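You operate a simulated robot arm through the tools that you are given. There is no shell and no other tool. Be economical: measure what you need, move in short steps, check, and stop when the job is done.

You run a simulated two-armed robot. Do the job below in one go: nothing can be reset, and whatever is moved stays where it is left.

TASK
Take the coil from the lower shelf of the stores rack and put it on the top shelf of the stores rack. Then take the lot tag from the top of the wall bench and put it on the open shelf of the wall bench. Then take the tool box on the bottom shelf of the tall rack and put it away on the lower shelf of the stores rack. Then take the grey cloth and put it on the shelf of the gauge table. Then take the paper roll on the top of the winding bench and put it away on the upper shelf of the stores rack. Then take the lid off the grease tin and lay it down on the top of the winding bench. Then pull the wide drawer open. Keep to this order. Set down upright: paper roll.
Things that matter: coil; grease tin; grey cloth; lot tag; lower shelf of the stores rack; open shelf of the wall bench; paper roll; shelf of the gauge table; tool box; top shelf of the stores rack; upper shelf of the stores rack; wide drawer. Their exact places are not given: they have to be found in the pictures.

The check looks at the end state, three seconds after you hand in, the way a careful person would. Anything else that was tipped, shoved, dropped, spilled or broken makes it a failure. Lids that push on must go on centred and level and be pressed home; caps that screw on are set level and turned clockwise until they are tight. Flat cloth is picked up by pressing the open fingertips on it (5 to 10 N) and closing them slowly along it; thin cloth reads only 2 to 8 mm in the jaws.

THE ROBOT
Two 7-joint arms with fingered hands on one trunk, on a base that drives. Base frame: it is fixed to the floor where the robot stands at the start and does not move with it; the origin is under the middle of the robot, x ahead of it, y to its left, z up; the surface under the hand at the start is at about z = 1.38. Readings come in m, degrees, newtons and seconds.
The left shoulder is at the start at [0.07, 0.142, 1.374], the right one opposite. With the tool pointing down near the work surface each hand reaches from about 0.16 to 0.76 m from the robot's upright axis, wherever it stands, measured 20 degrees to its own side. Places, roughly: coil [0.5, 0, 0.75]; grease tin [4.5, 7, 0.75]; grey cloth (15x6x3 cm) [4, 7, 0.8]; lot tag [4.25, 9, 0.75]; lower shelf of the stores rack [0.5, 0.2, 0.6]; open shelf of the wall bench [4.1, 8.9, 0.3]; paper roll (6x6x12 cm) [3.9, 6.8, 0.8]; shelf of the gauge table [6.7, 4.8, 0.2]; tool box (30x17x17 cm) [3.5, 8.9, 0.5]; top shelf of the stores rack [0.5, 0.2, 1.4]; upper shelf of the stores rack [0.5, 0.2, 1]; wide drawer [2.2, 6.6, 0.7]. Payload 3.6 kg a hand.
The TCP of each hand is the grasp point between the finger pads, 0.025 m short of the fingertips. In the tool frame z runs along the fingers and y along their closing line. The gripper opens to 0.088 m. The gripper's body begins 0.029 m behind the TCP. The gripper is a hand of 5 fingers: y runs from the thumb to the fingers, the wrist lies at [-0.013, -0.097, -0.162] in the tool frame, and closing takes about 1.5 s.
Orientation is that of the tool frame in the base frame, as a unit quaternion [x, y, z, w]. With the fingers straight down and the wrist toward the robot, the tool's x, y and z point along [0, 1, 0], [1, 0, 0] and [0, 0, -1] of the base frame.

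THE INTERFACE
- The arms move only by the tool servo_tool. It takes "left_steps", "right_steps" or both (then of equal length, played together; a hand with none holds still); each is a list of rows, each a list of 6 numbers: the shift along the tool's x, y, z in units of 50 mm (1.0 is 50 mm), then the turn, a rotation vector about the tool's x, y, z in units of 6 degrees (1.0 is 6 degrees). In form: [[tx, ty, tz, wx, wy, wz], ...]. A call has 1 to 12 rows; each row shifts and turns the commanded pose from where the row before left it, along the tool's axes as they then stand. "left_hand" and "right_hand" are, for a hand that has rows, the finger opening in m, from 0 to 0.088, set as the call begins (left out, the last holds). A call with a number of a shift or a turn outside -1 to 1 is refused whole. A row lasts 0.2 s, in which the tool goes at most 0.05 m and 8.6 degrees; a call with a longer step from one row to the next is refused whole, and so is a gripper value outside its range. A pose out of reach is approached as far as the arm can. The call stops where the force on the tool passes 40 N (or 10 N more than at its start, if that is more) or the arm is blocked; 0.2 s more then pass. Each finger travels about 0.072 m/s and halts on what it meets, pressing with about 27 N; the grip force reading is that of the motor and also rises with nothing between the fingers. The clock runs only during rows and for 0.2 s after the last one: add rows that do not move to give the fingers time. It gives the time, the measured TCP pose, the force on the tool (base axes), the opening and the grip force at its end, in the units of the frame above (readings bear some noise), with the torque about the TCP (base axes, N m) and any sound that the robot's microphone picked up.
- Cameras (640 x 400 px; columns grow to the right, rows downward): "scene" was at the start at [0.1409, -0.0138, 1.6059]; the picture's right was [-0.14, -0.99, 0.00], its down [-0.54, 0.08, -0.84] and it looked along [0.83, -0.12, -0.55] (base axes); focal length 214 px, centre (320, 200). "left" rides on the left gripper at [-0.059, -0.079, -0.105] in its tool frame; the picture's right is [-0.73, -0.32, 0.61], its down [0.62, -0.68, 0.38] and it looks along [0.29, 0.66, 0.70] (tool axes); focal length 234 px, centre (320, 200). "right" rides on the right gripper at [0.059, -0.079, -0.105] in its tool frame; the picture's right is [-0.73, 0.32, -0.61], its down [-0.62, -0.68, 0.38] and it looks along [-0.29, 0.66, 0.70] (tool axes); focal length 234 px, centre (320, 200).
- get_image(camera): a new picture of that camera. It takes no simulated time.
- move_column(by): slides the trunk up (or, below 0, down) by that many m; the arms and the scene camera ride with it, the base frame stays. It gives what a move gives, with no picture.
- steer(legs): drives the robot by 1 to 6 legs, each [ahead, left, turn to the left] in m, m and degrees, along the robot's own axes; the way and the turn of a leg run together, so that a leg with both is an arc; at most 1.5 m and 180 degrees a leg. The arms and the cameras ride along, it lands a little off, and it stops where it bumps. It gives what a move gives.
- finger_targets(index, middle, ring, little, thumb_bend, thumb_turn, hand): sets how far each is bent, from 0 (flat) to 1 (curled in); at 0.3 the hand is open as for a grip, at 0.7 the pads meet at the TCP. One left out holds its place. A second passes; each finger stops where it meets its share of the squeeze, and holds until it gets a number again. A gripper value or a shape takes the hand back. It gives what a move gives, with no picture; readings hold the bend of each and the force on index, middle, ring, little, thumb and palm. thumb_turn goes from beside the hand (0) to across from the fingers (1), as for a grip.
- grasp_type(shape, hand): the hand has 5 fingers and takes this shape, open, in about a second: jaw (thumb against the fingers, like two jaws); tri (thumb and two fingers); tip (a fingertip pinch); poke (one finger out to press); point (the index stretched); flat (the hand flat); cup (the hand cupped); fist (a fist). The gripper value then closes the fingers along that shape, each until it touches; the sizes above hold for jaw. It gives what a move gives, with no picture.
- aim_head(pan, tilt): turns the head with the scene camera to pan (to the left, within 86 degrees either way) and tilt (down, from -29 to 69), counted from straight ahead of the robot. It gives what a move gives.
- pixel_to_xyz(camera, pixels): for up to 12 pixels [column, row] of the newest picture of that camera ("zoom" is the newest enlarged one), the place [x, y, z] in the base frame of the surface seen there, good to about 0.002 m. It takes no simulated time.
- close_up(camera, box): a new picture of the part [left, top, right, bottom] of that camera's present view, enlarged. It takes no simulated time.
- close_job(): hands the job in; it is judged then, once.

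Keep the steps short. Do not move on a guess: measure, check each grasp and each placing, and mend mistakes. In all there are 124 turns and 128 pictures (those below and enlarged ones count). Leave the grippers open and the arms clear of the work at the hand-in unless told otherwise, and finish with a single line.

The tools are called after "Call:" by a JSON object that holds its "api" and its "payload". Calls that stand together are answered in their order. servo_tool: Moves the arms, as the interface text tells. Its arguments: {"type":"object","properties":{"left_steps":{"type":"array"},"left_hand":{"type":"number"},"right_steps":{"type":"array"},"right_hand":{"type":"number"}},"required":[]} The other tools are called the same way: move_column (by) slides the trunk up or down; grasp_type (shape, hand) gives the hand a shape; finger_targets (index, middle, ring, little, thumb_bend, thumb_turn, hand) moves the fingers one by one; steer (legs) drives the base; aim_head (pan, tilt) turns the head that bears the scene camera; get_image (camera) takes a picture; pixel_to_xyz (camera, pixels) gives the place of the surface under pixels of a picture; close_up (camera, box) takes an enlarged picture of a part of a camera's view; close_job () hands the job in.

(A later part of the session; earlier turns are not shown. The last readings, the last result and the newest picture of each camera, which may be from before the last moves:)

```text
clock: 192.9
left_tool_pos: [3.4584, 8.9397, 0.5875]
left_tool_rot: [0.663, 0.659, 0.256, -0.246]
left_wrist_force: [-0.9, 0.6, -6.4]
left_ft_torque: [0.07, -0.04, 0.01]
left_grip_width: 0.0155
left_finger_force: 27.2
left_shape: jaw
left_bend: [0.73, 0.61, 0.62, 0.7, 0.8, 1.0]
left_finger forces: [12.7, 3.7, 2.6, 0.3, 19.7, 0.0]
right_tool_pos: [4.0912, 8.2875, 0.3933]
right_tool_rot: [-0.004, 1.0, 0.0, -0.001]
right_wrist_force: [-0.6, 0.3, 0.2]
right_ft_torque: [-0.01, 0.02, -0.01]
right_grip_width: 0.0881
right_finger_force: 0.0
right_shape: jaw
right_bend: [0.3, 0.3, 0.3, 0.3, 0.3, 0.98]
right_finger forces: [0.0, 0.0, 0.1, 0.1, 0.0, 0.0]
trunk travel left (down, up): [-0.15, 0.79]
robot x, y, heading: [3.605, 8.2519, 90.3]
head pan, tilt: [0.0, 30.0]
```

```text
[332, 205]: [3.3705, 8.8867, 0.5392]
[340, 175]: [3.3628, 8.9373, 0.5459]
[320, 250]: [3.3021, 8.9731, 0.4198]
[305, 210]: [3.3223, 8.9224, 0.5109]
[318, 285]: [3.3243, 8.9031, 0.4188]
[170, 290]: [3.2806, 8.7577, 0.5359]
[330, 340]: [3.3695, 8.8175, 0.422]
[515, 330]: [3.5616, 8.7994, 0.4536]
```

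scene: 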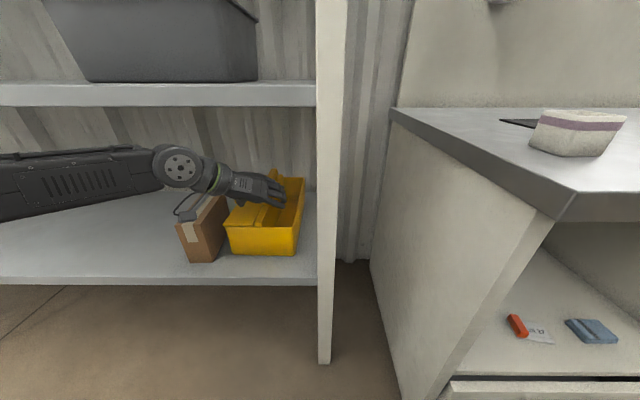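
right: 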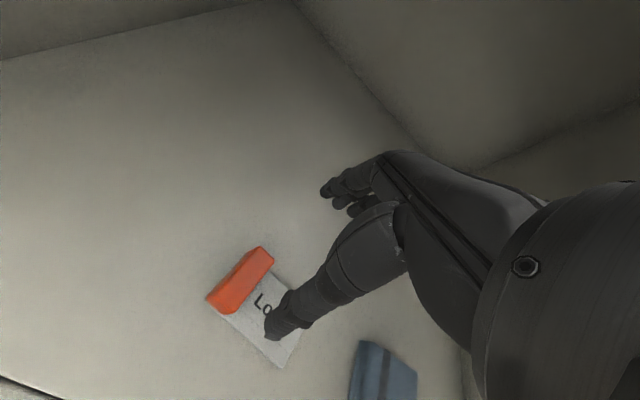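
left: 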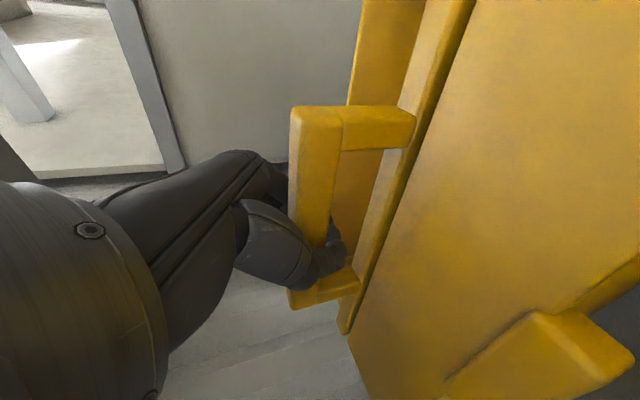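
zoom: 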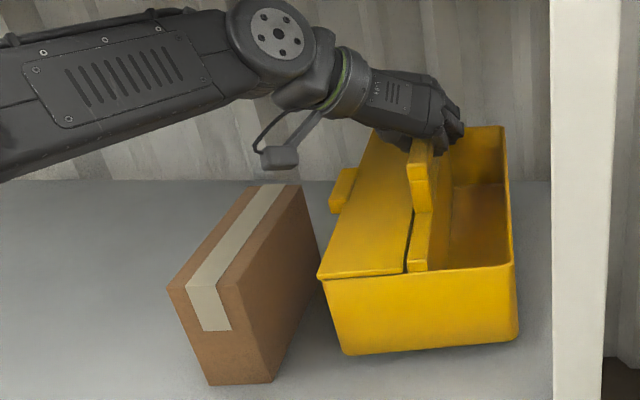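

The box hangs rolled slightly with its left bottom edge near the shelf, so I lift 12 mm more and back out straight.

Call:
{"api": "move_column", "payload": {"by": 0.012}}

Call:
{"api": "steer", "payload": {"legs": [[-0.2, 0, 0]]}}

Call:
{"api": "get_image", "payload": {"camera": "scene"}}

```text
clock: 193.5
left_tool_pos: [3.458, 8.9408, 0.5994]
left_tool_rot: [0.663, 0.659, 0.256, -0.246]
left_wrist_force: [0.1, 0.4, -7.5]
left_ft_torque: [0.05, -0.04, 0.0]
left_grip_width: 0.0159
left_finger_force: 27.3
left_shape: jaw
left_bend: [0.73, 0.61, 0.62, 0.7, 0.8, 1.0]
left_finger forces: [12.6, 3.8, 2.7, 0.2, 20.0, 0.0]
right_tool_pos: [4.092, 8.2869, 0.4063]
right_tool_rot: [-0.004, 1.0, 0.001, 0.0]
right_wrist_force: [0.1, -0.4, 0.3]
right_ft_torque: [-0.01, -0.03, 0.01]
right_grip_width: 0.0878
right_finger_force: 0.0
right_shape: jaw
right_bend: [0.3, 0.3, 0.3, 0.3, 0.3, 0.98]
right_finger forces: [0.0, 0.0, 0.1, 0.1, 0.1, 0.0]
trunk travel left (down, up): [-0.162, 0.778]
robot x, y, heading: [3.6083, 8.2507, 90.1]
head pan, tilt: [0.0, 30.0]
```

```text
clock: 195.1
left_tool_pos: [3.4584, 8.7402, 0.6]
left_tool_rot: [0.662, 0.659, 0.257, -0.247]
left_wrist_force: [0.4, 0.7, -6.7]
left_ft_torque: [0.0, -0.01, -0.01]
left_grip_width: 0.0158
left_finger_force: 26.9
left_shape: jaw
left_bend: [0.73, 0.62, 0.63, 0.7, 0.8, 1.0]
left_finger forces: [12.0, 4.0, 2.7, 0.1, 19.3, 0.0]
right_tool_pos: [4.092, 8.0883, 0.4062]
right_tool_rot: [-0.005, 1.0, 0.0, -0.001]
right_wrist_force: [0.1, 0.2, 0.2]
right_ft_torque: [-0.02, 0.02, -0.02]
right_grip_width: 0.0878
right_finger_force: 0.0
right_shape: jaw
right_bend: [0.3, 0.3, 0.3, 0.3, 0.3, 0.98]
right_finger forces: [0.0, 0.1, 0.0, 0.0, 0.0, 0.0]
trunk travel left (down, up): [-0.162, 0.778]
robot x, y, heading: [3.6047, 8.0494, 90.7]
head pan, tilt: [0.0, 30.0]
```

```text
60 pictures are left
```

scene: 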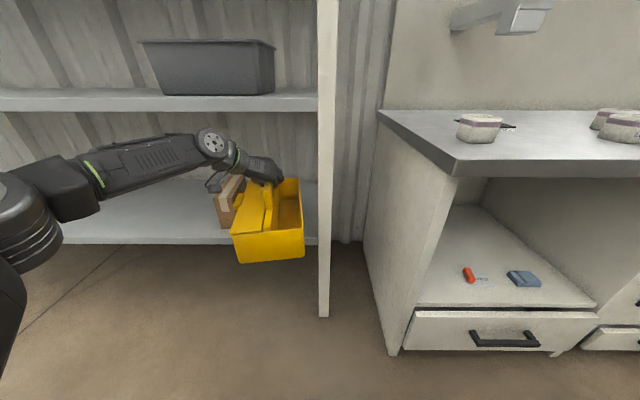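

The tool box is out. With this hand tilt the wrist would touch the upper shelf if put fully in, so I'll later set it down near the front edge and push it in. Now I back up, strafe left along the corridor, then back down the room.

Call:
{"api": "steer", "payload": {"legs": [[-0.3, 0, -0.7], [0, 1.45, 0], [0, 1.45, 0]]}}

Call:
{"api": "aim_head", "payload": {"pan": 60, "tilt": 30}}

Call:
{"api": "get_image", "payload": {"camera": "scene"}}

```text
clock: 211.0
left_tool_pos: [0.4867, 8.3679, 0.5981]
left_tool_rot: [0.653, 0.669, 0.252, -0.251]
left_wrist_force: [-0.6, -0.6, -6.3]
left_ft_torque: [0.06, -0.02, 0.01]
left_grip_width: 0.0157
left_finger_force: 27.0
left_shape: jaw
left_bend: [0.73, 0.62, 0.63, 0.7, 0.8, 1.0]
left_finger forces: [11.8, 3.5, 2.7, 0.8, 19.3, 0.0]
right_tool_pos: [1.1387, 7.7347, 0.4068]
right_tool_rot: [-0.02, 1.0, -0.001, 0.0]
right_wrist_force: [0.0, -0.4, 0.1]
right_ft_torque: [-0.03, 0.01, 0.02]
right_grip_width: 0.0879
right_finger_force: 0.0
right_shape: jaw
right_bend: [0.3, 0.3, 0.3, 0.3, 0.3, 0.98]
right_finger forces: [0.0, 0.0, 0.1, 0.0, 0.0, 0.0]
trunk travel left (down, up): [-0.162, 0.778]
robot x, y, heading: [0.6555, 7.6822, 92.1]
head pan, tilt: [0.0, 30.0]
```

```text
clock: 212.3
left_tool_pos: [0.486, 8.368, 0.599]
left_tool_rot: [0.653, 0.669, 0.252, -0.25]
left_wrist_force: [0.3, -0.3, -6.8]
left_ft_torque: [0.02, -0.04, -0.01]
left_grip_width: 0.0158
left_finger_force: 27.0
left_shape: jaw
left_bend: [0.73, 0.62, 0.63, 0.7, 0.8, 1.0]
left_finger forces: [11.8, 3.3, 2.6, 0.6, 19.6, 0.0]
right_tool_pos: [1.1395, 7.735, 0.4057]
right_tool_rot: [-0.02, 1.0, 0.0, 0.0]
right_wrist_force: [-0.7, 0.1, 0.0]
right_ft_torque: [-0.02, -0.01, 0.02]
right_grip_width: 0.0879
right_finger_force: 0.0
right_shape: jaw
right_bend: [0.3, 0.3, 0.3, 0.3, 0.3, 0.98]
right_finger forces: [0.0, 0.0, 0.0, 0.0, 0.2, 0.0]
trunk travel left (down, up): [-0.162, 0.778]
robot x, y, heading: [0.6552, 7.6855, 92.4]
head pan, tilt: [60.0, 30.0]
```

```text
59 pictures are left
```

scene: 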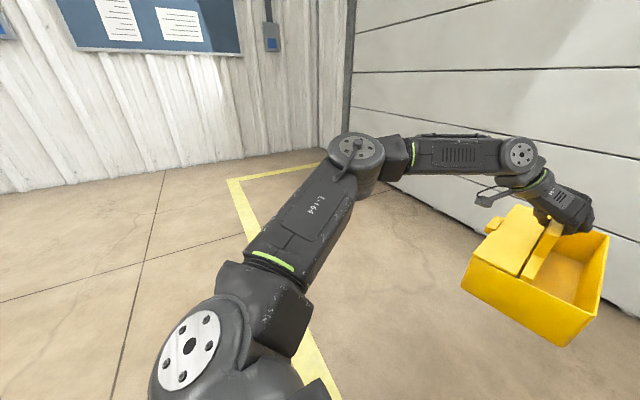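

The box is stable. I drive backward to y ≈ 3.9 along x ≈ 0.7.

Call:
{"api": "steer", "payload": {"legs": [[0, -0.06, -2.4], [-1.25, 0, 0], [-1.25, 0, 0], [-1.25, 0, 0]]}}

Call:
{"api": "steer", "payload": {"legs": [[0, 1.43, 0], [-1.2, 0, 0], [-1.2, 0, 0]]}}

Call:
{"api": "aim_head", "payload": {"pan": -60, "tilt": 25}}

Call:
{"api": "get_image", "payload": {"camera": "scene"}}

```text
clock: 231.0
left_tool_pos: [0.5192, 4.6296, 0.6001]
left_tool_rot: [0.674, 0.647, 0.261, -0.241]
left_wrist_force: [1.0, -0.4, -6.9]
left_ft_torque: [0.03, 0.01, -0.01]
left_grip_width: 0.0146
left_finger_force: 27.2
left_shape: jaw
left_bend: [0.72, 0.73, 0.71, 0.7, 0.81, 0.99]
left_finger forces: [7.7, 2.2, 2.6, 0.7, 20.1, 0.0]
right_tool_pos: [1.1296, 3.9566, 0.4057]
right_tool_rot: [0.013, 1.0, 0.001, -0.001]
right_wrist_force: [0.7, 0.3, -0.5]
right_ft_torque: [-0.01, 0.02, 0.0]
right_grip_width: 0.0877
right_finger_force: 0.0
right_shape: jaw
right_bend: [0.3, 0.3, 0.3, 0.3, 0.3, 0.98]
right_finger forces: [0.1, 0.0, 0.1, 0.0, 0.0, 0.1]
trunk travel left (down, up): [-0.162, 0.778]
robot x, y, heading: [0.642, 3.9357, 88.6]
head pan, tilt: [60.0, 30.0]
```

```text
clock: 236.4
left_tool_pos: [-0.639, 4.6592, 0.5982]
left_tool_rot: [0.68, 0.643, 0.259, -0.239]
left_wrist_force: [-1.2, -21.2, -5.7]
left_ft_torque: [0.2, 0.0, -0.64]
left_grip_width: 0.0131
left_finger_force: 26.4
left_shape: jaw
left_bend: [0.73, 0.6, 0.3, 0.71, 0.86, 1.0]
left_finger forces: [16.0, 5.8, 11.9, 6.6, 6.4, 0.0]
right_tool_pos: [-0.0328, 3.9866, 0.4064]
right_tool_rot: [0.014, 1.0, 0.002, -0.001]
right_wrist_force: [-0.3, -0.6, 0.4]
right_ft_torque: [-0.02, -0.01, 0.0]
right_grip_width: 0.0877
right_finger_force: 0.0
right_shape: jaw
right_bend: [0.3, 0.3, 0.3, 0.3, 0.3, 0.98]
right_finger forces: [0.0, 0.0, 0.0, 0.1, 0.0, 0.1]
trunk travel left (down, up): [-0.162, 0.778]
robot x, y, heading: [-0.517, 3.9686, 88.2]
head pan, tilt: [60.0, 30.0]
stopped in leg 1: the force on the tool passed its limit at 41 N (the readings are from after the stop); the commanded pose is now the measured one
```

```text
clock: 238.4
left_tool_pos: [-0.6392, 4.6584, 0.5979]
left_tool_rot: [0.679, 0.643, 0.259, -0.239]
left_wrist_force: [-2.5, -32.2, -10.6]
left_ft_torque: [0.24, 0.16, -1.06]
left_grip_width: 0.0133
left_finger_force: 26.6
left_shape: jaw
left_bend: [0.73, 0.6, 0.3, 0.71, 0.86, 1.0]
left_finger forces: [19.6, 8.8, 13.8, 4.5, 8.6, 0.1]
right_tool_pos: [-0.0317, 3.9877, 0.4059]
right_tool_rot: [0.015, 1.0, 0.001, -0.001]
right_wrist_force: [-0.8, 0.0, 1.0]
right_ft_torque: [0.01, -0.01, 0.02]
right_grip_width: 0.0876
right_finger_force: 0.0
right_shape: jaw
right_bend: [0.3, 0.3, 0.3, 0.3, 0.3, 0.98]
right_finger forces: [0.1, 0.1, 0.0, 0.1, 0.0, 0.0]
trunk travel left (down, up): [-0.162, 0.778]
robot x, y, heading: [-0.5181, 3.9729, 88.2]
head pan, tilt: [-60.0, 25.0]
```

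```text
58 pictures are left
```

scene: 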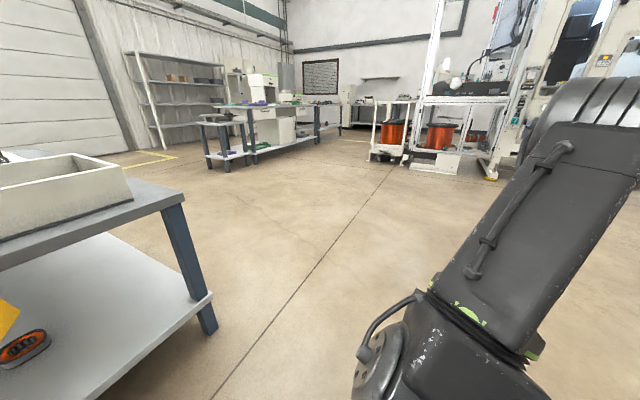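

The held box bumped into the small table at y ≈ 4.7 — I strafed too early. I look at the hand first.

Call:
{"api": "aim_head", "payload": {"pan": 10, "tilt": 35}}

Call:
{"api": "get_image", "payload": {"camera": "scene"}}

Call:
{"api": "get_image", "payload": {"camera": "left"}}

```text
clock: 239.8
left_tool_pos: [-0.6408, 4.6607, 0.5981]
left_tool_rot: [0.68, 0.643, 0.26, -0.239]
left_wrist_force: [-2.7, -33.2, -11.4]
left_ft_torque: [0.22, 0.21, -1.04]
left_grip_width: 0.0135
left_finger_force: 26.9
left_shape: jaw
left_bend: [0.73, 0.6, 0.3, 0.71, 0.86, 1.0]
left_finger forces: [19.6, 8.8, 13.8, 4.5, 8.7, 0.0]
right_tool_pos: [-0.0331, 3.9864, 0.4074]
right_tool_rot: [0.015, 1.0, 0.001, 0.0]
right_wrist_force: [0.2, -0.8, -1.1]
right_ft_torque: [0.01, 0.0, 0.01]
right_grip_width: 0.0878
right_finger_force: 0.0
right_shape: jaw
right_bend: [0.3, 0.3, 0.3, 0.3, 0.3, 0.98]
right_finger forces: [0.0, 0.0, 0.0, 0.0, 0.0, 0.1]
trunk travel left (down, up): [-0.162, 0.778]
robot x, y, heading: [-0.5179, 3.9718, 88.2]
head pan, tilt: [10.0, 35.0]
```

```text
57 pictures are left
```

scene: 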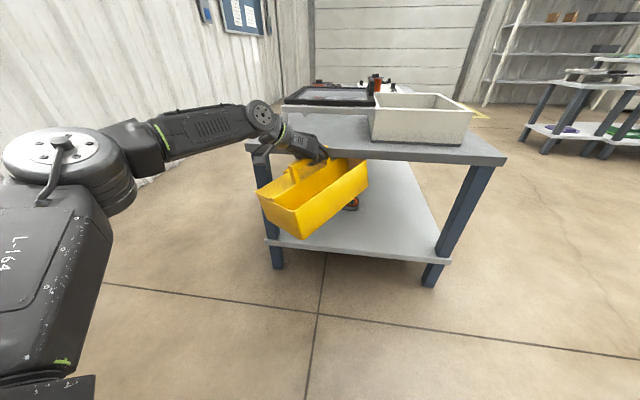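

```text
56 pictures are left
```

left: 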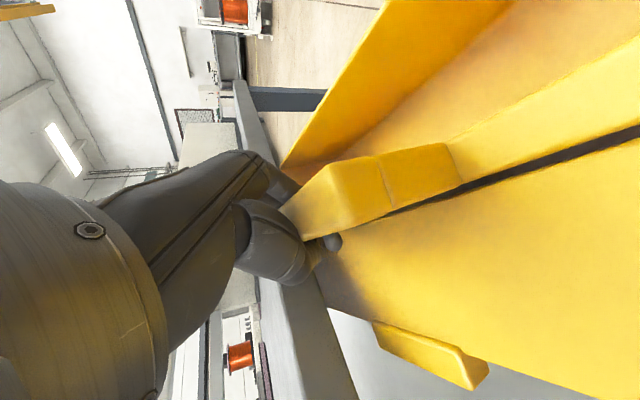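

The box's far end is caught at the table leg and the box has yawed in the grip. I back off straight.

Call:
{"api": "steer", "payload": {"legs": [[-0.12, 0.0, 0]]}}

Call:
{"api": "get_image", "payload": {"camera": "scene"}}

Call:
{"api": "get_image", "payload": {"camera": "left"}}

```text
clock: 241.0
left_tool_pos: [-0.6425, 4.544, 0.598]
left_tool_rot: [0.679, 0.645, 0.259, -0.238]
left_wrist_force: [-0.1, 0.0, -5.4]
left_ft_torque: [-0.01, 0.08, -0.02]
left_grip_width: 0.0127
left_finger_force: 27.0
left_shape: jaw
left_bend: [0.73, 0.61, 0.33, 0.71, 0.85, 1.0]
left_finger forces: [13.4, 3.3, 5.4, 8.2, 4.0, 0.0]
right_tool_pos: [-0.0362, 3.8686, 0.4071]
right_tool_rot: [0.014, 1.0, 0.001, -0.001]
right_wrist_force: [0.2, 0.7, -0.5]
right_ft_torque: [-0.03, -0.05, 0.0]
right_grip_width: 0.0879
right_finger_force: 0.0
right_shape: jaw
right_bend: [0.3, 0.3, 0.3, 0.3, 0.3, 0.98]
right_finger forces: [0.1, 0.0, 0.1, 0.1, 0.1, 0.0]
trunk travel left (down, up): [-0.162, 0.778]
robot x, y, heading: [-0.5232, 3.8554, 88.2]
head pan, tilt: [10.0, 35.0]
```

```text
55 pictures are left
```

scene: 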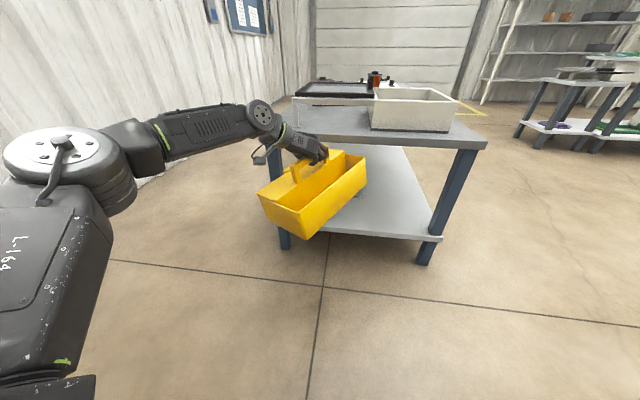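

```text
54 pictures are left
```

left: 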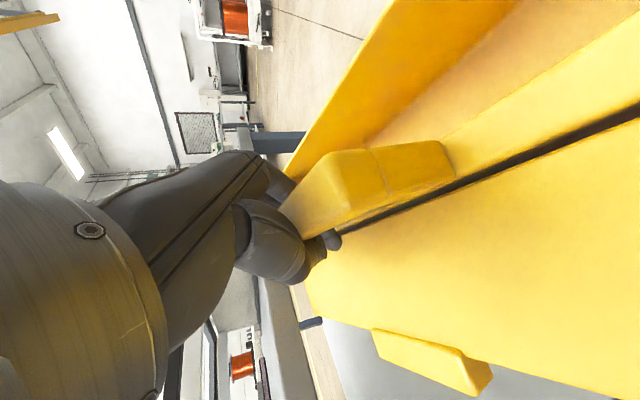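

The box is still held (5–7 N), merely yawed in the grip, and the table is undisturbed. I continue backward down the aisle.

Call:
{"api": "steer", "payload": {"legs": [[-0.3, 0, 1.8], [-1.2, 0.04, 0], [-1.2, 0.04, 0], [-1.2, 0.04, 0]]}}

Call:
{"api": "steer", "payload": {"legs": [[-0.35, 0.1, 0], [0, 0, -90]]}}

Call:
{"api": "aim_head", "payload": {"pan": 0, "tilt": 25}}

Call:
{"api": "get_image", "payload": {"camera": "scene"}}

```text
clock: 259.9
left_tool_pos: [-0.6887, 0.6844, 0.5985]
left_tool_rot: [0.65, 0.673, 0.248, -0.25]
left_wrist_force: [-0.4, 0.0, -7.4]
left_ft_torque: [0.05, 0.08, -0.01]
left_grip_width: 0.0126
left_finger_force: 27.1
left_shape: jaw
left_bend: [0.73, 0.61, 0.33, 0.71, 0.85, 1.0]
left_finger forces: [12.8, 3.4, 4.6, 8.6, 4.2, 0.0]
right_tool_pos: [-0.0261, 0.0661, 0.4086]
right_tool_rot: [-0.029, 1.0, 0.001, 0.0]
right_wrist_force: [0.7, 0.2, 0.3]
right_ft_torque: [-0.01, -0.02, 0.0]
right_grip_width: 0.0876
right_finger_force: 0.0
right_shape: jaw
right_bend: [0.3, 0.3, 0.3, 0.3, 0.3, 0.98]
right_finger forces: [0.0, 0.0, 0.0, 0.1, 0.0, 0.0]
trunk travel left (down, up): [-0.162, 0.778]
robot x, y, heading: [-0.5119, 0.0066, 93.4]
head pan, tilt: [10.0, 35.0]
```

```text
clock: 265.9
left_tool_pos: [0.0777, -0.1402, 0.5973]
left_tool_rot: [0.935, 0.038, 0.352, -0.009]
left_wrist_force: [0.5, -0.8, -7.4]
left_ft_torque: [0.05, 0.0, 0.01]
left_grip_width: 0.0128
left_finger_force: 27.3
left_shape: jaw
left_bend: [0.73, 0.61, 0.33, 0.71, 0.85, 1.0]
left_finger forces: [12.3, 2.9, 4.0, 7.9, 4.3, 0.0]
right_tool_pos: [-0.5088, -0.8319, 0.4057]
right_tool_rot: [0.668, 0.744, 0.0, 0.0]
right_wrist_force: [0.2, -0.2, -0.1]
right_ft_torque: [-0.02, -0.01, 0.01]
right_grip_width: 0.0877
right_finger_force: 0.0
right_shape: jaw
right_bend: [0.3, 0.3, 0.3, 0.3, 0.3, 0.98]
right_finger forces: [0.1, 0.0, 0.0, 0.1, 0.0, 0.0]
trunk travel left (down, up): [-0.162, 0.778]
robot x, y, heading: [-0.5955, -0.3486, 5.8]
head pan, tilt: [10.0, 35.0]
```

```text
clock: 266.6
left_tool_pos: [0.0772, -0.1389, 0.5971]
left_tool_rot: [0.935, 0.039, 0.352, -0.01]
left_wrist_force: [-0.6, 0.7, -7.0]
left_ft_torque: [0.02, -0.03, 0.0]
left_grip_width: 0.0127
left_finger_force: 27.0
left_shape: jaw
left_bend: [0.73, 0.61, 0.33, 0.71, 0.85, 1.0]
left_finger forces: [12.4, 2.9, 4.0, 8.0, 4.3, 0.0]
right_tool_pos: [-0.5076, -0.8312, 0.4061]
right_tool_rot: [0.669, 0.743, 0.002, -0.001]
right_wrist_force: [0.4, -0.1, -0.2]
right_ft_torque: [-0.03, -0.01, 0.02]
right_grip_width: 0.0875
right_finger_force: 0.0
right_shape: jaw
right_bend: [0.3, 0.3, 0.3, 0.3, 0.3, 0.98]
right_finger forces: [0.0, 0.1, 0.1, 0.1, 0.1, 0.1]
trunk travel left (down, up): [-0.162, 0.778]
robot x, y, heading: [-0.5944, -0.3552, 6.2]
head pan, tilt: [0.0, 25.0]
```

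```text
53 pictures are left
```

scene: 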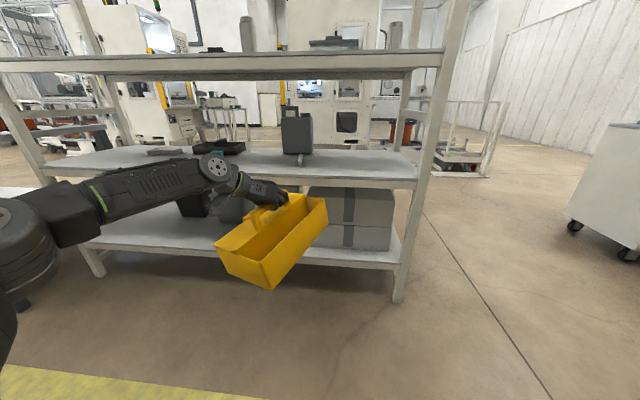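

I measure the box's corners to know its yaw, roll and pitch in the grip.

Call:
{"api": "pixel_to_xyz", "payload": {"camera": "scene", "pixels": [[215, 243], [265, 264], [324, 203], [228, 272], [270, 288], [324, 225], [245, 262], [295, 250]]}}

```text
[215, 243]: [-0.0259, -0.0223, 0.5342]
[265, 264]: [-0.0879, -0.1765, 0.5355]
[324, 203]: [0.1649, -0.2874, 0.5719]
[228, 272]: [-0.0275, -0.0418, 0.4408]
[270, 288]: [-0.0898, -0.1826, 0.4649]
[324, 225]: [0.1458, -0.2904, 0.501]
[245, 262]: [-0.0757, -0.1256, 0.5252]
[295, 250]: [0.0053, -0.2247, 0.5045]
```

The box is yawed −30° relative to the robot and near end 7° low. I square the robot, shift right 0.17, raise the trunk 0.2, and rotate the hand to level and align the box.

Call:
{"api": "steer", "payload": {"legs": [[0, -0.17, -6.2]]}}

Call:
{"api": "move_column", "payload": {"by": 0.2}}

Call:
{"api": "servo_tool", "payload": {"left_steps": [[0, 0, 0, 0.66, 0, -0.74], [0, 0, 0, 0.66, 0, -0.74], [0, 0, 0, 0.66, 0, -0.74], [0, 0, 0, 0.66, 0, -0.74], [0, 0, 0, 0.66, 0, -0.74], [0, 0, 0, 0.235, -0.54, 0.205], [0, 0, 0, 0.235, -0.54, 0.205]]}}

Call:
{"api": "get_image", "payload": {"camera": "scene"}}

```text
clock: 268.1
left_tool_pos: [0.1047, -0.3842, 0.5977]
left_tool_rot: [0.936, -0.013, 0.352, 0.008]
left_wrist_force: [0.4, 0.2, -6.1]
left_ft_torque: [0.09, 0.01, 0.02]
left_grip_width: 0.0125
left_finger_force: 26.7
left_shape: jaw
left_bend: [0.73, 0.61, 0.33, 0.71, 0.85, 1.0]
left_finger forces: [13.1, 2.9, 4.6, 8.0, 5.0, 0.0]
right_tool_pos: [-0.5537, -1.0092, 0.4055]
right_tool_rot: [0.708, 0.706, 0.001, 0.0]
right_wrist_force: [0.1, 0.5, -1.3]
right_ft_torque: [0.01, 0.05, 0.01]
right_grip_width: 0.0875
right_finger_force: 0.1
right_shape: jaw
right_bend: [0.3, 0.3, 0.3, 0.3, 0.3, 0.98]
right_finger forces: [0.1, 0.0, 0.0, 0.0, 0.0, 0.1]
trunk travel left (down, up): [-0.162, 0.778]
robot x, y, heading: [-0.5787, -0.5222, -0.4]
head pan, tilt: [0.0, 25.0]
```

```text
clock: 270.3
left_tool_pos: [0.1062, -0.383, 0.7963]
left_tool_rot: [0.936, -0.012, 0.351, 0.009]
left_wrist_force: [0.4, -0.6, -6.4]
left_ft_torque: [0.1, -0.02, -0.01]
left_grip_width: 0.0124
left_finger_force: 27.3
left_shape: jaw
left_bend: [0.73, 0.61, 0.33, 0.71, 0.85, 1.0]
left_finger forces: [13.0, 3.0, 4.5, 8.1, 4.9, 0.0]
right_tool_pos: [-0.5517, -1.0078, 0.605]
right_tool_rot: [0.709, 0.705, 0.0, 0.0]
right_wrist_force: [0.6, 1.2, 0.4]
right_ft_torque: [0.02, -0.01, 0.01]
right_grip_width: 0.0878
right_finger_force: 0.0
right_shape: jaw
right_bend: [0.3, 0.3, 0.3, 0.3, 0.3, 0.98]
right_finger forces: [0.0, 0.1, 0.0, 0.0, 0.1, 0.0]
trunk travel left (down, up): [-0.362, 0.578]
robot x, y, heading: [-0.5835, -0.5189, -0.4]
head pan, tilt: [0.0, 25.0]
```

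```text
clock: 271.9
left_tool_pos: [0.0946, -0.3743, 0.796]
left_tool_rot: [0.929, 0.22, 0.282, -0.1]
left_wrist_force: [-0.4, 0.0, -6.4]
left_ft_torque: [0.08, -0.07, 0.01]
left_grip_width: 0.0126
left_finger_force: 27.2
left_shape: jaw
left_bend: [0.73, 0.61, 0.33, 0.71, 0.85, 1.0]
left_finger forces: [13.3, 2.8, 4.4, 8.6, 4.7, 0.0]
left hand out of reach, approached as far as the arm can: row 6, 7
right_tool_pos: [-0.5534, -1.0084, 0.6076]
right_tool_rot: [0.709, 0.706, 0.0, -0.001]
right_wrist_force: [0.8, 0.5, -0.7]
right_ft_torque: [-0.02, -0.01, 0.04]
right_grip_width: 0.0877
right_finger_force: 0.1
right_shape: jaw
right_bend: [0.3, 0.3, 0.3, 0.3, 0.3, 0.98]
right_finger forces: [0.0, 0.1, 0.0, 0.0, 0.0, 0.0]
trunk travel left (down, up): [-0.362, 0.578]
robot x, y, heading: [-0.5814, -0.5215, -0.3]
head pan, tilt: [0.0, 25.0]
```

```text
52 pictures are left
```

scene: 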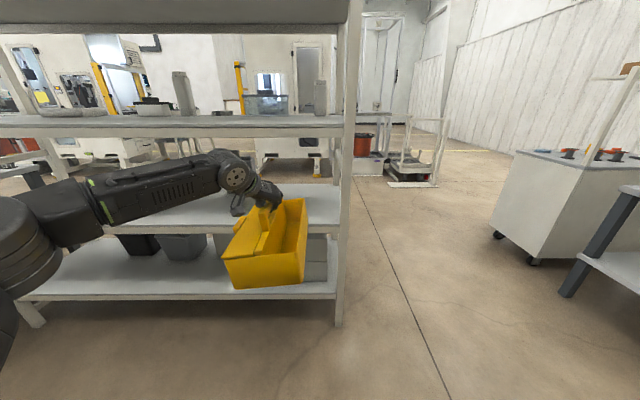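

The box is aligned now. I measure its corners, the upright and the joint top.

Call:
{"api": "pixel_to_xyz", "payload": {"camera": "scene", "pixels": [[224, 262], [302, 253], [305, 200], [234, 286], [301, 281], [340, 200], [240, 155], [238, 180], [250, 130], [250, 137], [325, 188], [335, 225]]}}

```text
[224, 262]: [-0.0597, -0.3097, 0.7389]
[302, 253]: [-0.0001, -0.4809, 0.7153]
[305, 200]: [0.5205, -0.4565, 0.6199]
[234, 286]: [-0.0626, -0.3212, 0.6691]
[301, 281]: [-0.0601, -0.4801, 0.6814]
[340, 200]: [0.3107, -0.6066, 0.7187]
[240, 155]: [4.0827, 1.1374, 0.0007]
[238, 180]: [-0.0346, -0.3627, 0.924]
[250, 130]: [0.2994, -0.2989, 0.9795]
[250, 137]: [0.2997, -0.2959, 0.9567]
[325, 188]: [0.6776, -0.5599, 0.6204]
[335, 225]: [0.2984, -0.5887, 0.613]
```

Clearances are fine. I drive ahead 0.27 so the box's balance point is over the shelf while the wrist stays outside, then lower.

Call:
{"api": "steer", "payload": {"legs": [[0.27, 0, 0]]}}

Call:
{"api": "servo_tool", "payload": {"left_steps": [[-0.114, 0.012, 0.165, 0, 0, 0], [-0.114, 0.012, 0.165, 0, 0, 0], [-0.057, 0.006, 0.083, 0, 0, 0], [0, 0, 0, 0, 0, 0]]}}

Call:
{"api": "get_image", "payload": {"camera": "scene"}}

```text
clock: 273.8
left_tool_pos: [0.3622, -0.3723, 0.7961]
left_tool_rot: [0.928, 0.222, 0.282, -0.1]
left_wrist_force: [-0.8, 0.0, -6.6]
left_ft_torque: [0.05, -0.03, 0.0]
left_grip_width: 0.0126
left_finger_force: 27.1
left_shape: jaw
left_bend: [0.73, 0.61, 0.33, 0.71, 0.85, 1.0]
left_finger forces: [13.4, 2.8, 4.4, 8.8, 4.6, 0.0]
right_tool_pos: [-0.2828, -1.0082, 0.606]
right_tool_rot: [0.706, 0.708, 0.001, -0.001]
right_wrist_force: [0.2, 0.5, -0.3]
right_ft_torque: [-0.02, 0.01, -0.01]
right_grip_width: 0.0878
right_finger_force: 0.0
right_shape: jaw
right_bend: [0.3, 0.3, 0.3, 0.3, 0.3, 0.98]
right_finger forces: [0.1, 0.0, 0.0, 0.0, 0.0, 0.0]
trunk travel left (down, up): [-0.362, 0.578]
robot x, y, heading: [-0.3155, -0.5211, -0.1]
head pan, tilt: [0.0, 25.0]
```

```text
clock: 274.8
left_tool_pos: [0.362, -0.3729, 0.772]
left_tool_rot: [0.928, 0.221, 0.281, -0.101]
left_wrist_force: [-0.2, 0.6, -6.9]
left_ft_torque: [0.08, -0.05, -0.02]
left_grip_width: 0.0123
left_finger_force: 27.3
left_shape: jaw
left_bend: [0.73, 0.61, 0.33, 0.71, 0.85, 1.0]
left_finger forces: [13.4, 2.8, 4.3, 8.6, 4.6, 0.1]
right_tool_pos: [-0.284, -1.0089, 0.6049]
right_tool_rot: [0.706, 0.708, 0.001, -0.002]
right_wrist_force: [-0.5, 0.1, 0.6]
right_ft_torque: [0.0, -0.01, -0.03]
right_grip_width: 0.0881
right_finger_force: 0.0
right_shape: jaw
right_bend: [0.3, 0.3, 0.3, 0.3, 0.3, 0.98]
right_finger forces: [0.1, 0.0, 0.1, 0.0, 0.0, 0.0]
trunk travel left (down, up): [-0.362, 0.578]
robot x, y, heading: [-0.3171, -0.5233, -0.1]
head pan, tilt: [0.0, 25.0]
```

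```text
51 pictures are left
```

scene: 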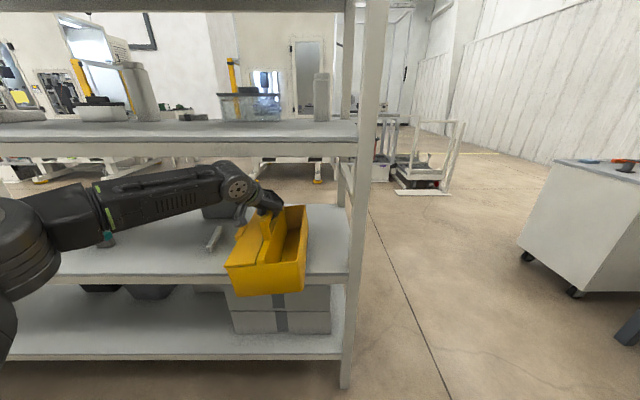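

I measure the wrist joint's top and the box's bottom edge at this height.

Call:
{"api": "pixel_to_xyz", "payload": {"camera": "scene", "pixels": [[238, 177], [232, 166], [215, 168], [238, 292], [300, 287], [304, 284], [230, 148], [230, 155]]}}

```text
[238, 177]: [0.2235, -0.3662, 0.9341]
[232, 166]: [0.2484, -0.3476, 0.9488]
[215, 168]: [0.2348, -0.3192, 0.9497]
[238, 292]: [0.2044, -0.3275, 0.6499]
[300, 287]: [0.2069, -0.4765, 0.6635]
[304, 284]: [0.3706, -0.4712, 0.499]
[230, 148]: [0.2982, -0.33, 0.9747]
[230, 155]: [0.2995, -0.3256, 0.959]
```

The joint top (0.949) must stay outside. I lower on slowly until the shelf takes weight.

Call:
{"api": "servo_tool", "payload": {"left_steps": [[-0.08, 0.009, 0.115, 0, 0, 0], [-0.08, 0.009, 0.115, 0, 0, 0], [-0.045, 0.005, 0.065, 0, 0, 0], [-0.045, 0.005, 0.065, 0, 0, 0], [0, 0, 0, 0, 0, 0]]}}

Call:
{"api": "close_up", "payload": {"camera": "scene", "box": [180, 150, 380, 310]}}

Call:
{"api": "pixel_to_xyz", "payload": {"camera": "zoom", "pixels": [[190, 380], [375, 375], [180, 350], [160, 330], [395, 180], [400, 300], [230, 200]]}}

```text
clock: 276.0
left_tool_pos: [0.3583, -0.3737, 0.7561]
left_tool_rot: [0.927, 0.222, 0.286, -0.099]
left_wrist_force: [10.5, -3.3, 29.1]
left_ft_torque: [0.2, 0.54, 0.09]
left_grip_width: 0.0122
left_finger_force: 27.0
left_shape: jaw
left_bend: [0.73, 0.61, 0.33, 0.71, 0.85, 1.0]
left_finger forces: [10.9, 2.6, 3.8, 11.9, 26.8, 0.0]
right_tool_pos: [-0.2847, -1.009, 0.6042]
right_tool_rot: [0.706, 0.708, 0.002, 0.001]
right_wrist_force: [-0.5, 0.4, -0.1]
right_ft_torque: [0.02, -0.01, -0.01]
right_grip_width: 0.0877
right_finger_force: 0.1
right_shape: jaw
right_bend: [0.3, 0.3, 0.3, 0.3, 0.3, 0.98]
right_finger forces: [0.0, 0.0, 0.0, 0.0, 0.0, 0.0]
trunk travel left (down, up): [-0.362, 0.578]
robot x, y, heading: [-0.3168, -0.5218, -0.1]
head pan, tilt: [0.0, 25.0]
```

```text
2.50 times, centred on (280, 230) of scene
```

zoom: 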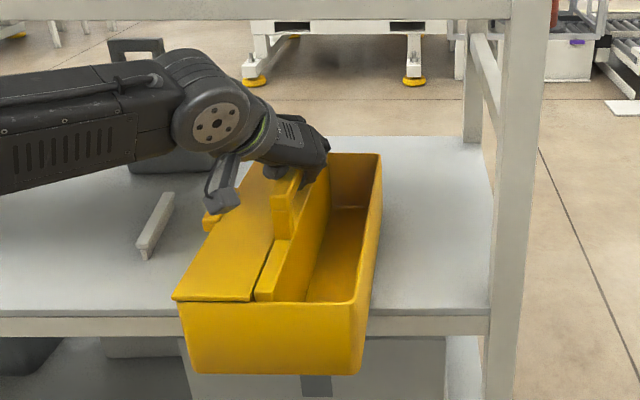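

```text
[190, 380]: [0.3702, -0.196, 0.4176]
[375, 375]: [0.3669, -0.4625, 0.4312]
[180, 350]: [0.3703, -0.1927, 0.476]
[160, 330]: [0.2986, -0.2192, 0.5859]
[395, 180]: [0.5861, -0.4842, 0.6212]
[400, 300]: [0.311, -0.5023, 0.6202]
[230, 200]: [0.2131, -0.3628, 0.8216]
```

The shelf pushes back with 29 N, so it's down. I relieve the push a few mm and measure the near face to judge levelness.

Call:
{"api": "servo_tool", "payload": {"left_steps": [[0.045, -0.005, -0.065, 0, 0, 0], [0.02, -0.002, -0.03, 0, 0, 0], [0, 0, 0, 0, 0, 0]]}}

Call:
{"api": "close_up", "payload": {"camera": "scene", "box": [180, 150, 380, 310]}}

Call:
{"api": "pixel_to_xyz", "payload": {"camera": "zoom", "pixels": [[178, 304], [355, 306], [205, 366], [345, 368], [378, 158], [340, 156], [205, 215], [270, 370]]}}

```text
clock: 276.8
left_tool_pos: [0.359, -0.3734, 0.756]
left_tool_rot: [0.928, 0.223, 0.283, -0.1]
left_wrist_force: [4.4, -4.7, 12.0]
left_ft_torque: [0.21, 0.09, 0.02]
left_grip_width: 0.0126
left_finger_force: 27.1
left_shape: jaw
left_bend: [0.73, 0.61, 0.33, 0.71, 0.85, 1.0]
left_finger forces: [14.1, 3.1, 4.0, 10.5, 16.2, 0.1]
right_tool_pos: [-0.284, -1.0098, 0.604]
right_tool_rot: [0.706, 0.708, 0.002, 0.0]
right_wrist_force: [0.0, -0.1, -0.1]
right_ft_torque: [0.03, 0.0, -0.01]
right_grip_width: 0.088
right_finger_force: 0.2
right_shape: jaw
right_bend: [0.3, 0.3, 0.3, 0.3, 0.3, 0.98]
right_finger forces: [0.0, 0.1, 0.0, 0.0, 0.1, 0.0]
trunk travel left (down, up): [-0.362, 0.578]
robot x, y, heading: [-0.3136, -0.5182, 0.1]
head pan, tilt: [0.0, 25.0]
```

```text
2.50 times, centred on (280, 230) of scene
```

zoom: 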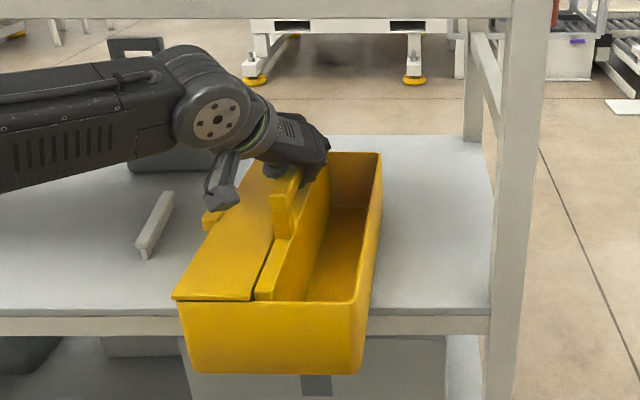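

```text
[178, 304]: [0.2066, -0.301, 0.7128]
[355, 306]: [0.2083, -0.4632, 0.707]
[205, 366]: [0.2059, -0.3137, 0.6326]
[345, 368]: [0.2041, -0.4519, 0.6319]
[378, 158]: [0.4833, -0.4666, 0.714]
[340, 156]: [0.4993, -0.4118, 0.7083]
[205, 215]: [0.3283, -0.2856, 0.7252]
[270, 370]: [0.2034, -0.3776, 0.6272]
```

The box is level on the shelf (top front 0.710, back 0.714), balance point inside the edge. I open the hand and withdraw along the fingers.

Call:
{"api": "servo_tool", "payload": {"left_steps": [[0, 0, 0, 0, 0, 0], [0, 0, 0, 0, 0, 0], [0, 0, 0, 0, 0, 0], [0, 0, 0, 0, 0, 0], [0, 0, 0, 0, 0, 0], [0, 0, 0, 0, 0, 0], [0, 0, 0, 0, 0, 0]], "left_hand": 0.088}}

Call:
{"api": "servo_tool", "payload": {"left_steps": [[0, 0, -0.5, 0, 0, 0], [0, 0, -0.5, 0, 0, 0], [0, 0, -0.5, 0, 0, 0], [0, 0, -0.5, 0, 0, 0]]}}

Call:
{"api": "steer", "payload": {"legs": [[-0.25, 0, 0]]}}

Call:
{"api": "get_image", "payload": {"camera": "scene"}}

```text
clock: 278.4
left_tool_pos: [0.3604, -0.3728, 0.755]
left_tool_rot: [0.928, 0.221, 0.282, -0.1]
left_wrist_force: [-0.4, 0.6, -1.6]
left_ft_torque: [-0.12, 0.11, 0.11]
left_grip_width: 0.0876
left_finger_force: 0.1
left_shape: jaw
left_bend: [0.3, 0.3, 0.25, 0.44, 0.3, 0.98]
left_finger forces: [1.4, 0.0, 12.2, 11.9, 0.1, 0.0]
right_tool_pos: [-0.2833, -1.0083, 0.6063]
right_tool_rot: [0.706, 0.708, 0.001, 0.0]
right_wrist_force: [0.5, 0.2, -0.5]
right_ft_torque: [0.01, 0.0, -0.02]
right_grip_width: 0.0878
right_finger_force: 0.1
right_shape: jaw
right_bend: [0.3, 0.3, 0.3, 0.3, 0.3, 0.98]
right_finger forces: [0.0, 0.0, 0.1, 0.1, 0.0, 0.0]
trunk travel left (down, up): [-0.362, 0.578]
robot x, y, heading: [-0.3129, -0.5217, 0.2]
head pan, tilt: [0.0, 25.0]
```

```text
clock: 279.4
left_tool_pos: [0.3123, -0.4039, 0.8375]
left_tool_rot: [0.928, 0.222, 0.281, -0.101]
left_wrist_force: [-0.3, 0.0, -5.8]
left_ft_torque: [0.13, 0.3, -0.01]
left_grip_width: 0.0877
left_finger_force: 0.0
left_shape: jaw
left_bend: [0.3, 0.3, 0.22, 0.39, 0.3, 0.98]
left_finger forces: [0.0, 0.0, 12.4, 9.9, 0.0, 0.1]
right_tool_pos: [-0.2837, -1.0088, 0.6057]
right_tool_rot: [0.706, 0.708, 0.001, 0.0]
right_wrist_force: [-1.1, 0.1, 0.0]
right_ft_torque: [0.01, -0.03, 0.05]
right_grip_width: 0.0876
right_finger_force: 0.0
right_shape: jaw
right_bend: [0.3, 0.3, 0.3, 0.3, 0.3, 0.98]
right_finger forces: [0.0, 0.0, 0.0, 0.0, 0.0, 0.1]
trunk travel left (down, up): [-0.362, 0.578]
robot x, y, heading: [-0.3125, -0.5222, -0.2]
head pan, tilt: [0.0, 25.0]
```

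```text
clock: 281.2
left_tool_pos: [0.0605, -0.4008, 0.8369]
left_tool_rot: [0.928, 0.225, 0.281, -0.101]
left_wrist_force: [0.8, -0.3, -5.9]
left_ft_torque: [0.11, 0.29, 0.01]
left_grip_width: 0.088
left_finger_force: 0.1
left_shape: jaw
left_bend: [0.3, 0.3, 0.22, 0.39, 0.3, 0.98]
left_finger forces: [0.0, 0.6, 11.5, 8.7, 0.1, 0.0]
right_tool_pos: [-0.5317, -1.008, 0.6065]
right_tool_rot: [0.704, 0.71, 0.001, -0.001]
right_wrist_force: [-0.7, 1.1, 0.2]
right_ft_torque: [0.02, -0.01, 0.0]
right_grip_width: 0.0878
right_finger_force: 0.0
right_shape: jaw
right_bend: [0.3, 0.3, 0.3, 0.3, 0.3, 0.98]
right_finger forces: [0.0, 0.0, 0.0, 0.1, 0.1, 0.0]
trunk travel left (down, up): [-0.362, 0.578]
robot x, y, heading: [-0.5663, -0.5233, 0.5]
head pan, tilt: [0.0, 25.0]
```

```text
48 pictures are left
```

scene: 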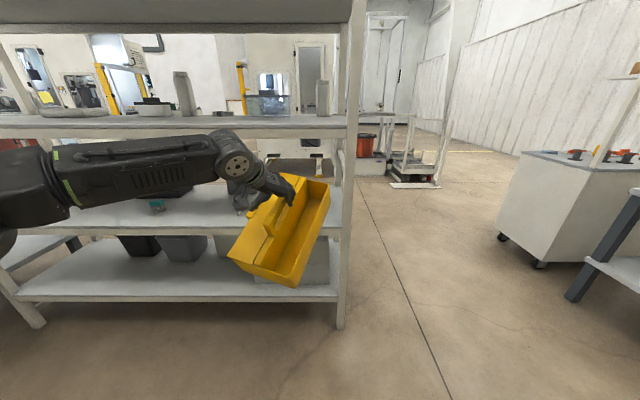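

The box is still hanging: the handle is wedged between the ring and little fingers (12 N each). I look from the hand camera.

Call:
{"api": "get_image", "payload": {"camera": "left"}}

Call:
{"api": "close_up", "payload": {"camera": "scene", "box": [200, 120, 350, 300]}}

Call:
{"api": "pixel_to_xyz", "payload": {"camera": "zoom", "pixels": [[120, 240], [300, 345], [360, 130], [240, 130], [130, 280], [300, 365], [265, 180], [160, 240], [205, 150]]}}

```text
47 pictures are left
```

left: 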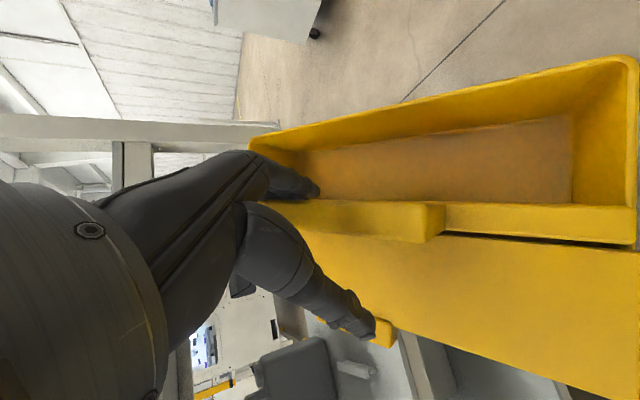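

```text
2.22 times, centred on (275, 210) of scene
```

zoom: 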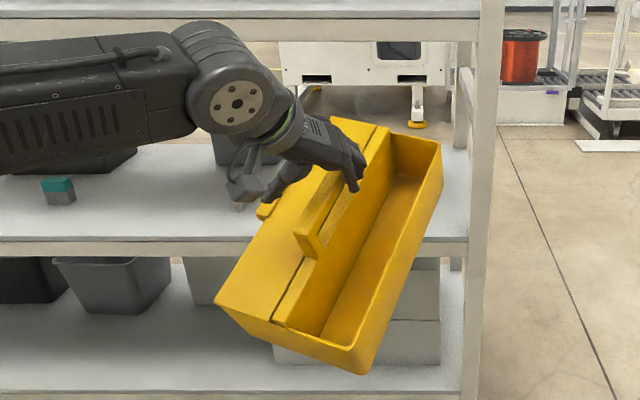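

```text
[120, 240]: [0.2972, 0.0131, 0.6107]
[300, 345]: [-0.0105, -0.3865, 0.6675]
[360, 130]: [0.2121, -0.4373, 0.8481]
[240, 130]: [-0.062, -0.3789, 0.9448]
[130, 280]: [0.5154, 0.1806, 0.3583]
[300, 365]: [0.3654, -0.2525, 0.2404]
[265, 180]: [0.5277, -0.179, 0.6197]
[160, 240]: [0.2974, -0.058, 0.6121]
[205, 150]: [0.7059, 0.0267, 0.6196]
```

The handle slipped between ring and little finger earlier. I'll set the box down on the floor in front of the rack, free it by moving ring outward and little inward, and regrasp it with a flatter hand, which then fits under the shelf. I back up a little and lower the trunk fully.

Call:
{"api": "steer", "payload": {"legs": [[-0.12, 0, 0]]}}

Call:
{"api": "move_column", "payload": {"by": -0.36}}

Call:
{"api": "aim_head", "payload": {"pan": 8, "tilt": 45}}

Call:
{"api": "get_image", "payload": {"camera": "scene"}}

```text
clock: 282.4
left_tool_pos: [-0.0592, -0.4009, 0.8376]
left_tool_rot: [0.927, 0.225, 0.282, -0.101]
left_wrist_force: [-0.7, -0.2, -5.8]
left_ft_torque: [0.08, 0.3, -0.05]
left_grip_width: 0.0881
left_finger_force: 0.0
left_shape: jaw
left_bend: [0.3, 0.3, 0.22, 0.38, 0.3, 0.98]
left_finger forces: [0.1, 0.9, 11.7, 9.1, 0.0, 0.1]
right_tool_pos: [-0.6504, -1.0097, 0.6061]
right_tool_rot: [0.705, 0.709, 0.001, -0.001]
right_wrist_force: [-0.2, 0.1, -0.3]
right_ft_torque: [0.0, -0.02, 0.01]
right_grip_width: 0.0877
right_finger_force: 0.2
right_shape: jaw
right_bend: [0.3, 0.3, 0.3, 0.3, 0.3, 0.98]
right_finger forces: [0.1, 0.0, 0.0, 0.0, 0.0, 0.0]
trunk travel left (down, up): [-0.362, 0.578]
robot x, y, heading: [-0.6864, -0.5268, 0.0]
head pan, tilt: [0.0, 25.0]
```

```text
clock: 285.9
left_tool_pos: [-0.0585, -0.401, 0.4764]
left_tool_rot: [0.928, 0.225, 0.281, -0.101]
left_wrist_force: [0.4, 0.3, -6.6]
left_ft_torque: [0.11, 0.29, 0.0]
left_grip_width: 0.0879
left_finger_force: 0.1
left_shape: jaw
left_bend: [0.3, 0.3, 0.22, 0.39, 0.3, 0.98]
left_finger forces: [0.1, 1.0, 10.5, 8.6, 0.1, 0.0]
right_tool_pos: [-0.6503, -1.0085, 0.2457]
right_tool_rot: [0.705, 0.709, 0.0, 0.0]
right_wrist_force: [0.8, 1.1, 0.0]
right_ft_torque: [0.0, 0.04, -0.04]
right_grip_width: 0.0881
right_finger_force: 0.1
right_shape: jaw
right_bend: [0.3, 0.3, 0.3, 0.3, 0.3, 0.98]
right_finger forces: [0.1, 0.0, 0.1, 0.0, 0.1, 0.1]
trunk travel left (down, up): [-0.002, 0.938]
robot x, y, heading: [-0.6864, -0.524, 0.5]
head pan, tilt: [0.0, 25.0]
```

```text
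clock: 286.8
left_tool_pos: [-0.058, -0.4001, 0.4758]
left_tool_rot: [0.928, 0.225, 0.281, -0.101]
left_wrist_force: [0.6, 0.3, -7.4]
left_ft_torque: [0.05, 0.32, 0.0]
left_grip_width: 0.0877
left_finger_force: 0.1
left_shape: jaw
left_bend: [0.3, 0.3, 0.22, 0.39, 0.3, 0.98]
left_finger forces: [0.1, 1.6, 10.9, 9.4, 0.0, 0.0]
right_tool_pos: [-0.6515, -1.0103, 0.2464]
right_tool_rot: [0.706, 0.709, 0.001, -0.001]
right_wrist_force: [0.4, -0.3, 0.5]
right_ft_torque: [0.01, 0.05, 0.01]
right_grip_width: 0.0875
right_finger_force: 0.0
right_shape: jaw
right_bend: [0.3, 0.3, 0.3, 0.3, 0.3, 0.98]
right_finger forces: [0.1, 0.1, 0.1, 0.1, 0.1, 0.0]
trunk travel left (down, up): [-0.002, 0.938]
robot x, y, heading: [-0.6831, -0.5202, 0.3]
head pan, tilt: [8.0, 45.0]
```

```text
45 pictures are left
```

scene: 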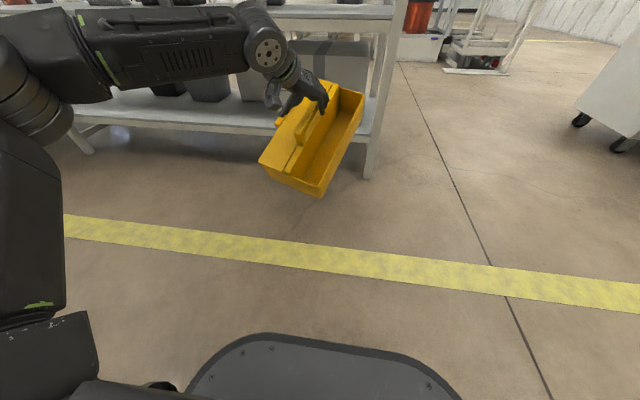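

I lower the hand 0.24 m straight down.

Call:
{"api": "servo_tool", "payload": {"left_steps": [[-0.454, 0.05, 0.658, 0, 0, 0], [-0.454, 0.05, 0.658, 0, 0, 0], [-0.454, 0.05, 0.658, 0, 0, 0], [-0.454, 0.05, 0.658, 0, 0, 0], [-0.454, 0.05, 0.658, 0, 0, 0], [-0.454, 0.05, 0.658, 0, 0, 0], [-0.227, 0.025, 0.329, 0, 0, 0]]}}

Call:
{"api": "servo_tool", "payload": {"left_steps": [[-0.17, 0.02, 0.247, 0, 0, 0], [-0.17, 0.02, 0.247, 0, 0, 0], [-0.17, 0.02, 0.247, 0, 0, 0], [0, 0, 0, 0, 0, 0]]}}

Call:
{"api": "close_up", "payload": {"camera": "scene", "box": [180, 60, 420, 260]}}

```text
clock: 288.4
left_tool_pos: [-0.0854, -0.3729, 0.2388]
left_tool_rot: [0.928, 0.224, 0.282, -0.099]
left_wrist_force: [-0.6, 0.5, -6.0]
left_ft_torque: [0.08, 0.32, 0.01]
left_grip_width: 0.0881
left_finger_force: 0.1
left_shape: jaw
left_bend: [0.3, 0.29, 0.22, 0.39, 0.3, 0.98]
left_finger forces: [0.1, 1.8, 9.7, 8.8, 0.0, 0.0]
left hand out of reach, approached as far as the arm can: row 5, 6, 7
right_tool_pos: [-0.6512, -1.0099, 0.2454]
right_tool_rot: [0.705, 0.709, 0.001, -0.001]
right_wrist_force: [0.2, 0.8, 0.2]
right_ft_torque: [-0.04, 0.04, -0.03]
right_grip_width: 0.0874
right_finger_force: 0.0
right_shape: jaw
right_bend: [0.3, 0.3, 0.3, 0.3, 0.3, 0.98]
right_finger forces: [0.0, 0.0, 0.0, 0.0, 0.0, 0.0]
trunk travel left (down, up): [-0.002, 0.938]
robot x, y, heading: [-0.685, -0.5243, 0.2]
head pan, tilt: [8.0, 45.0]
```

```text
clock: 289.4
left_tool_pos: [-0.1002, -0.3564, 0.2115]
left_tool_rot: [0.927, 0.225, 0.281, -0.101]
left_wrist_force: [0.9, 1.0, -5.9]
left_ft_torque: [0.0, 0.34, 0.02]
left_grip_width: 0.0878
left_finger_force: 0.0
left_shape: jaw
left_bend: [0.3, 0.29, 0.22, 0.41, 0.3, 0.98]
left_finger forces: [0.1, 1.5, 10.1, 9.4, 0.0, 0.1]
left hand out of reach, approached as far as the arm can: row 1, 2, 3
right_tool_pos: [-0.65, -1.0102, 0.2458]
right_tool_rot: [0.705, 0.709, 0.001, 0.0]
right_wrist_force: [-0.1, -0.4, 0.0]
right_ft_torque: [0.02, 0.01, 0.03]
right_grip_width: 0.0877
right_finger_force: 0.0
right_shape: jaw
right_bend: [0.3, 0.3, 0.3, 0.3, 0.3, 0.98]
right_finger forces: [0.1, 0.0, 0.0, 0.0, 0.1, 0.1]
trunk travel left (down, up): [-0.002, 0.938]
robot x, y, heading: [-0.6843, -0.5233, 0.2]
head pan, tilt: [8.0, 45.0]
```

```text
2.00 times, centred on (300, 160) of scene
```

zoom: 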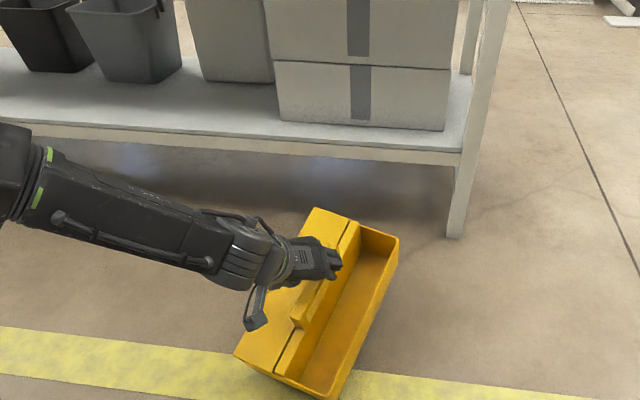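

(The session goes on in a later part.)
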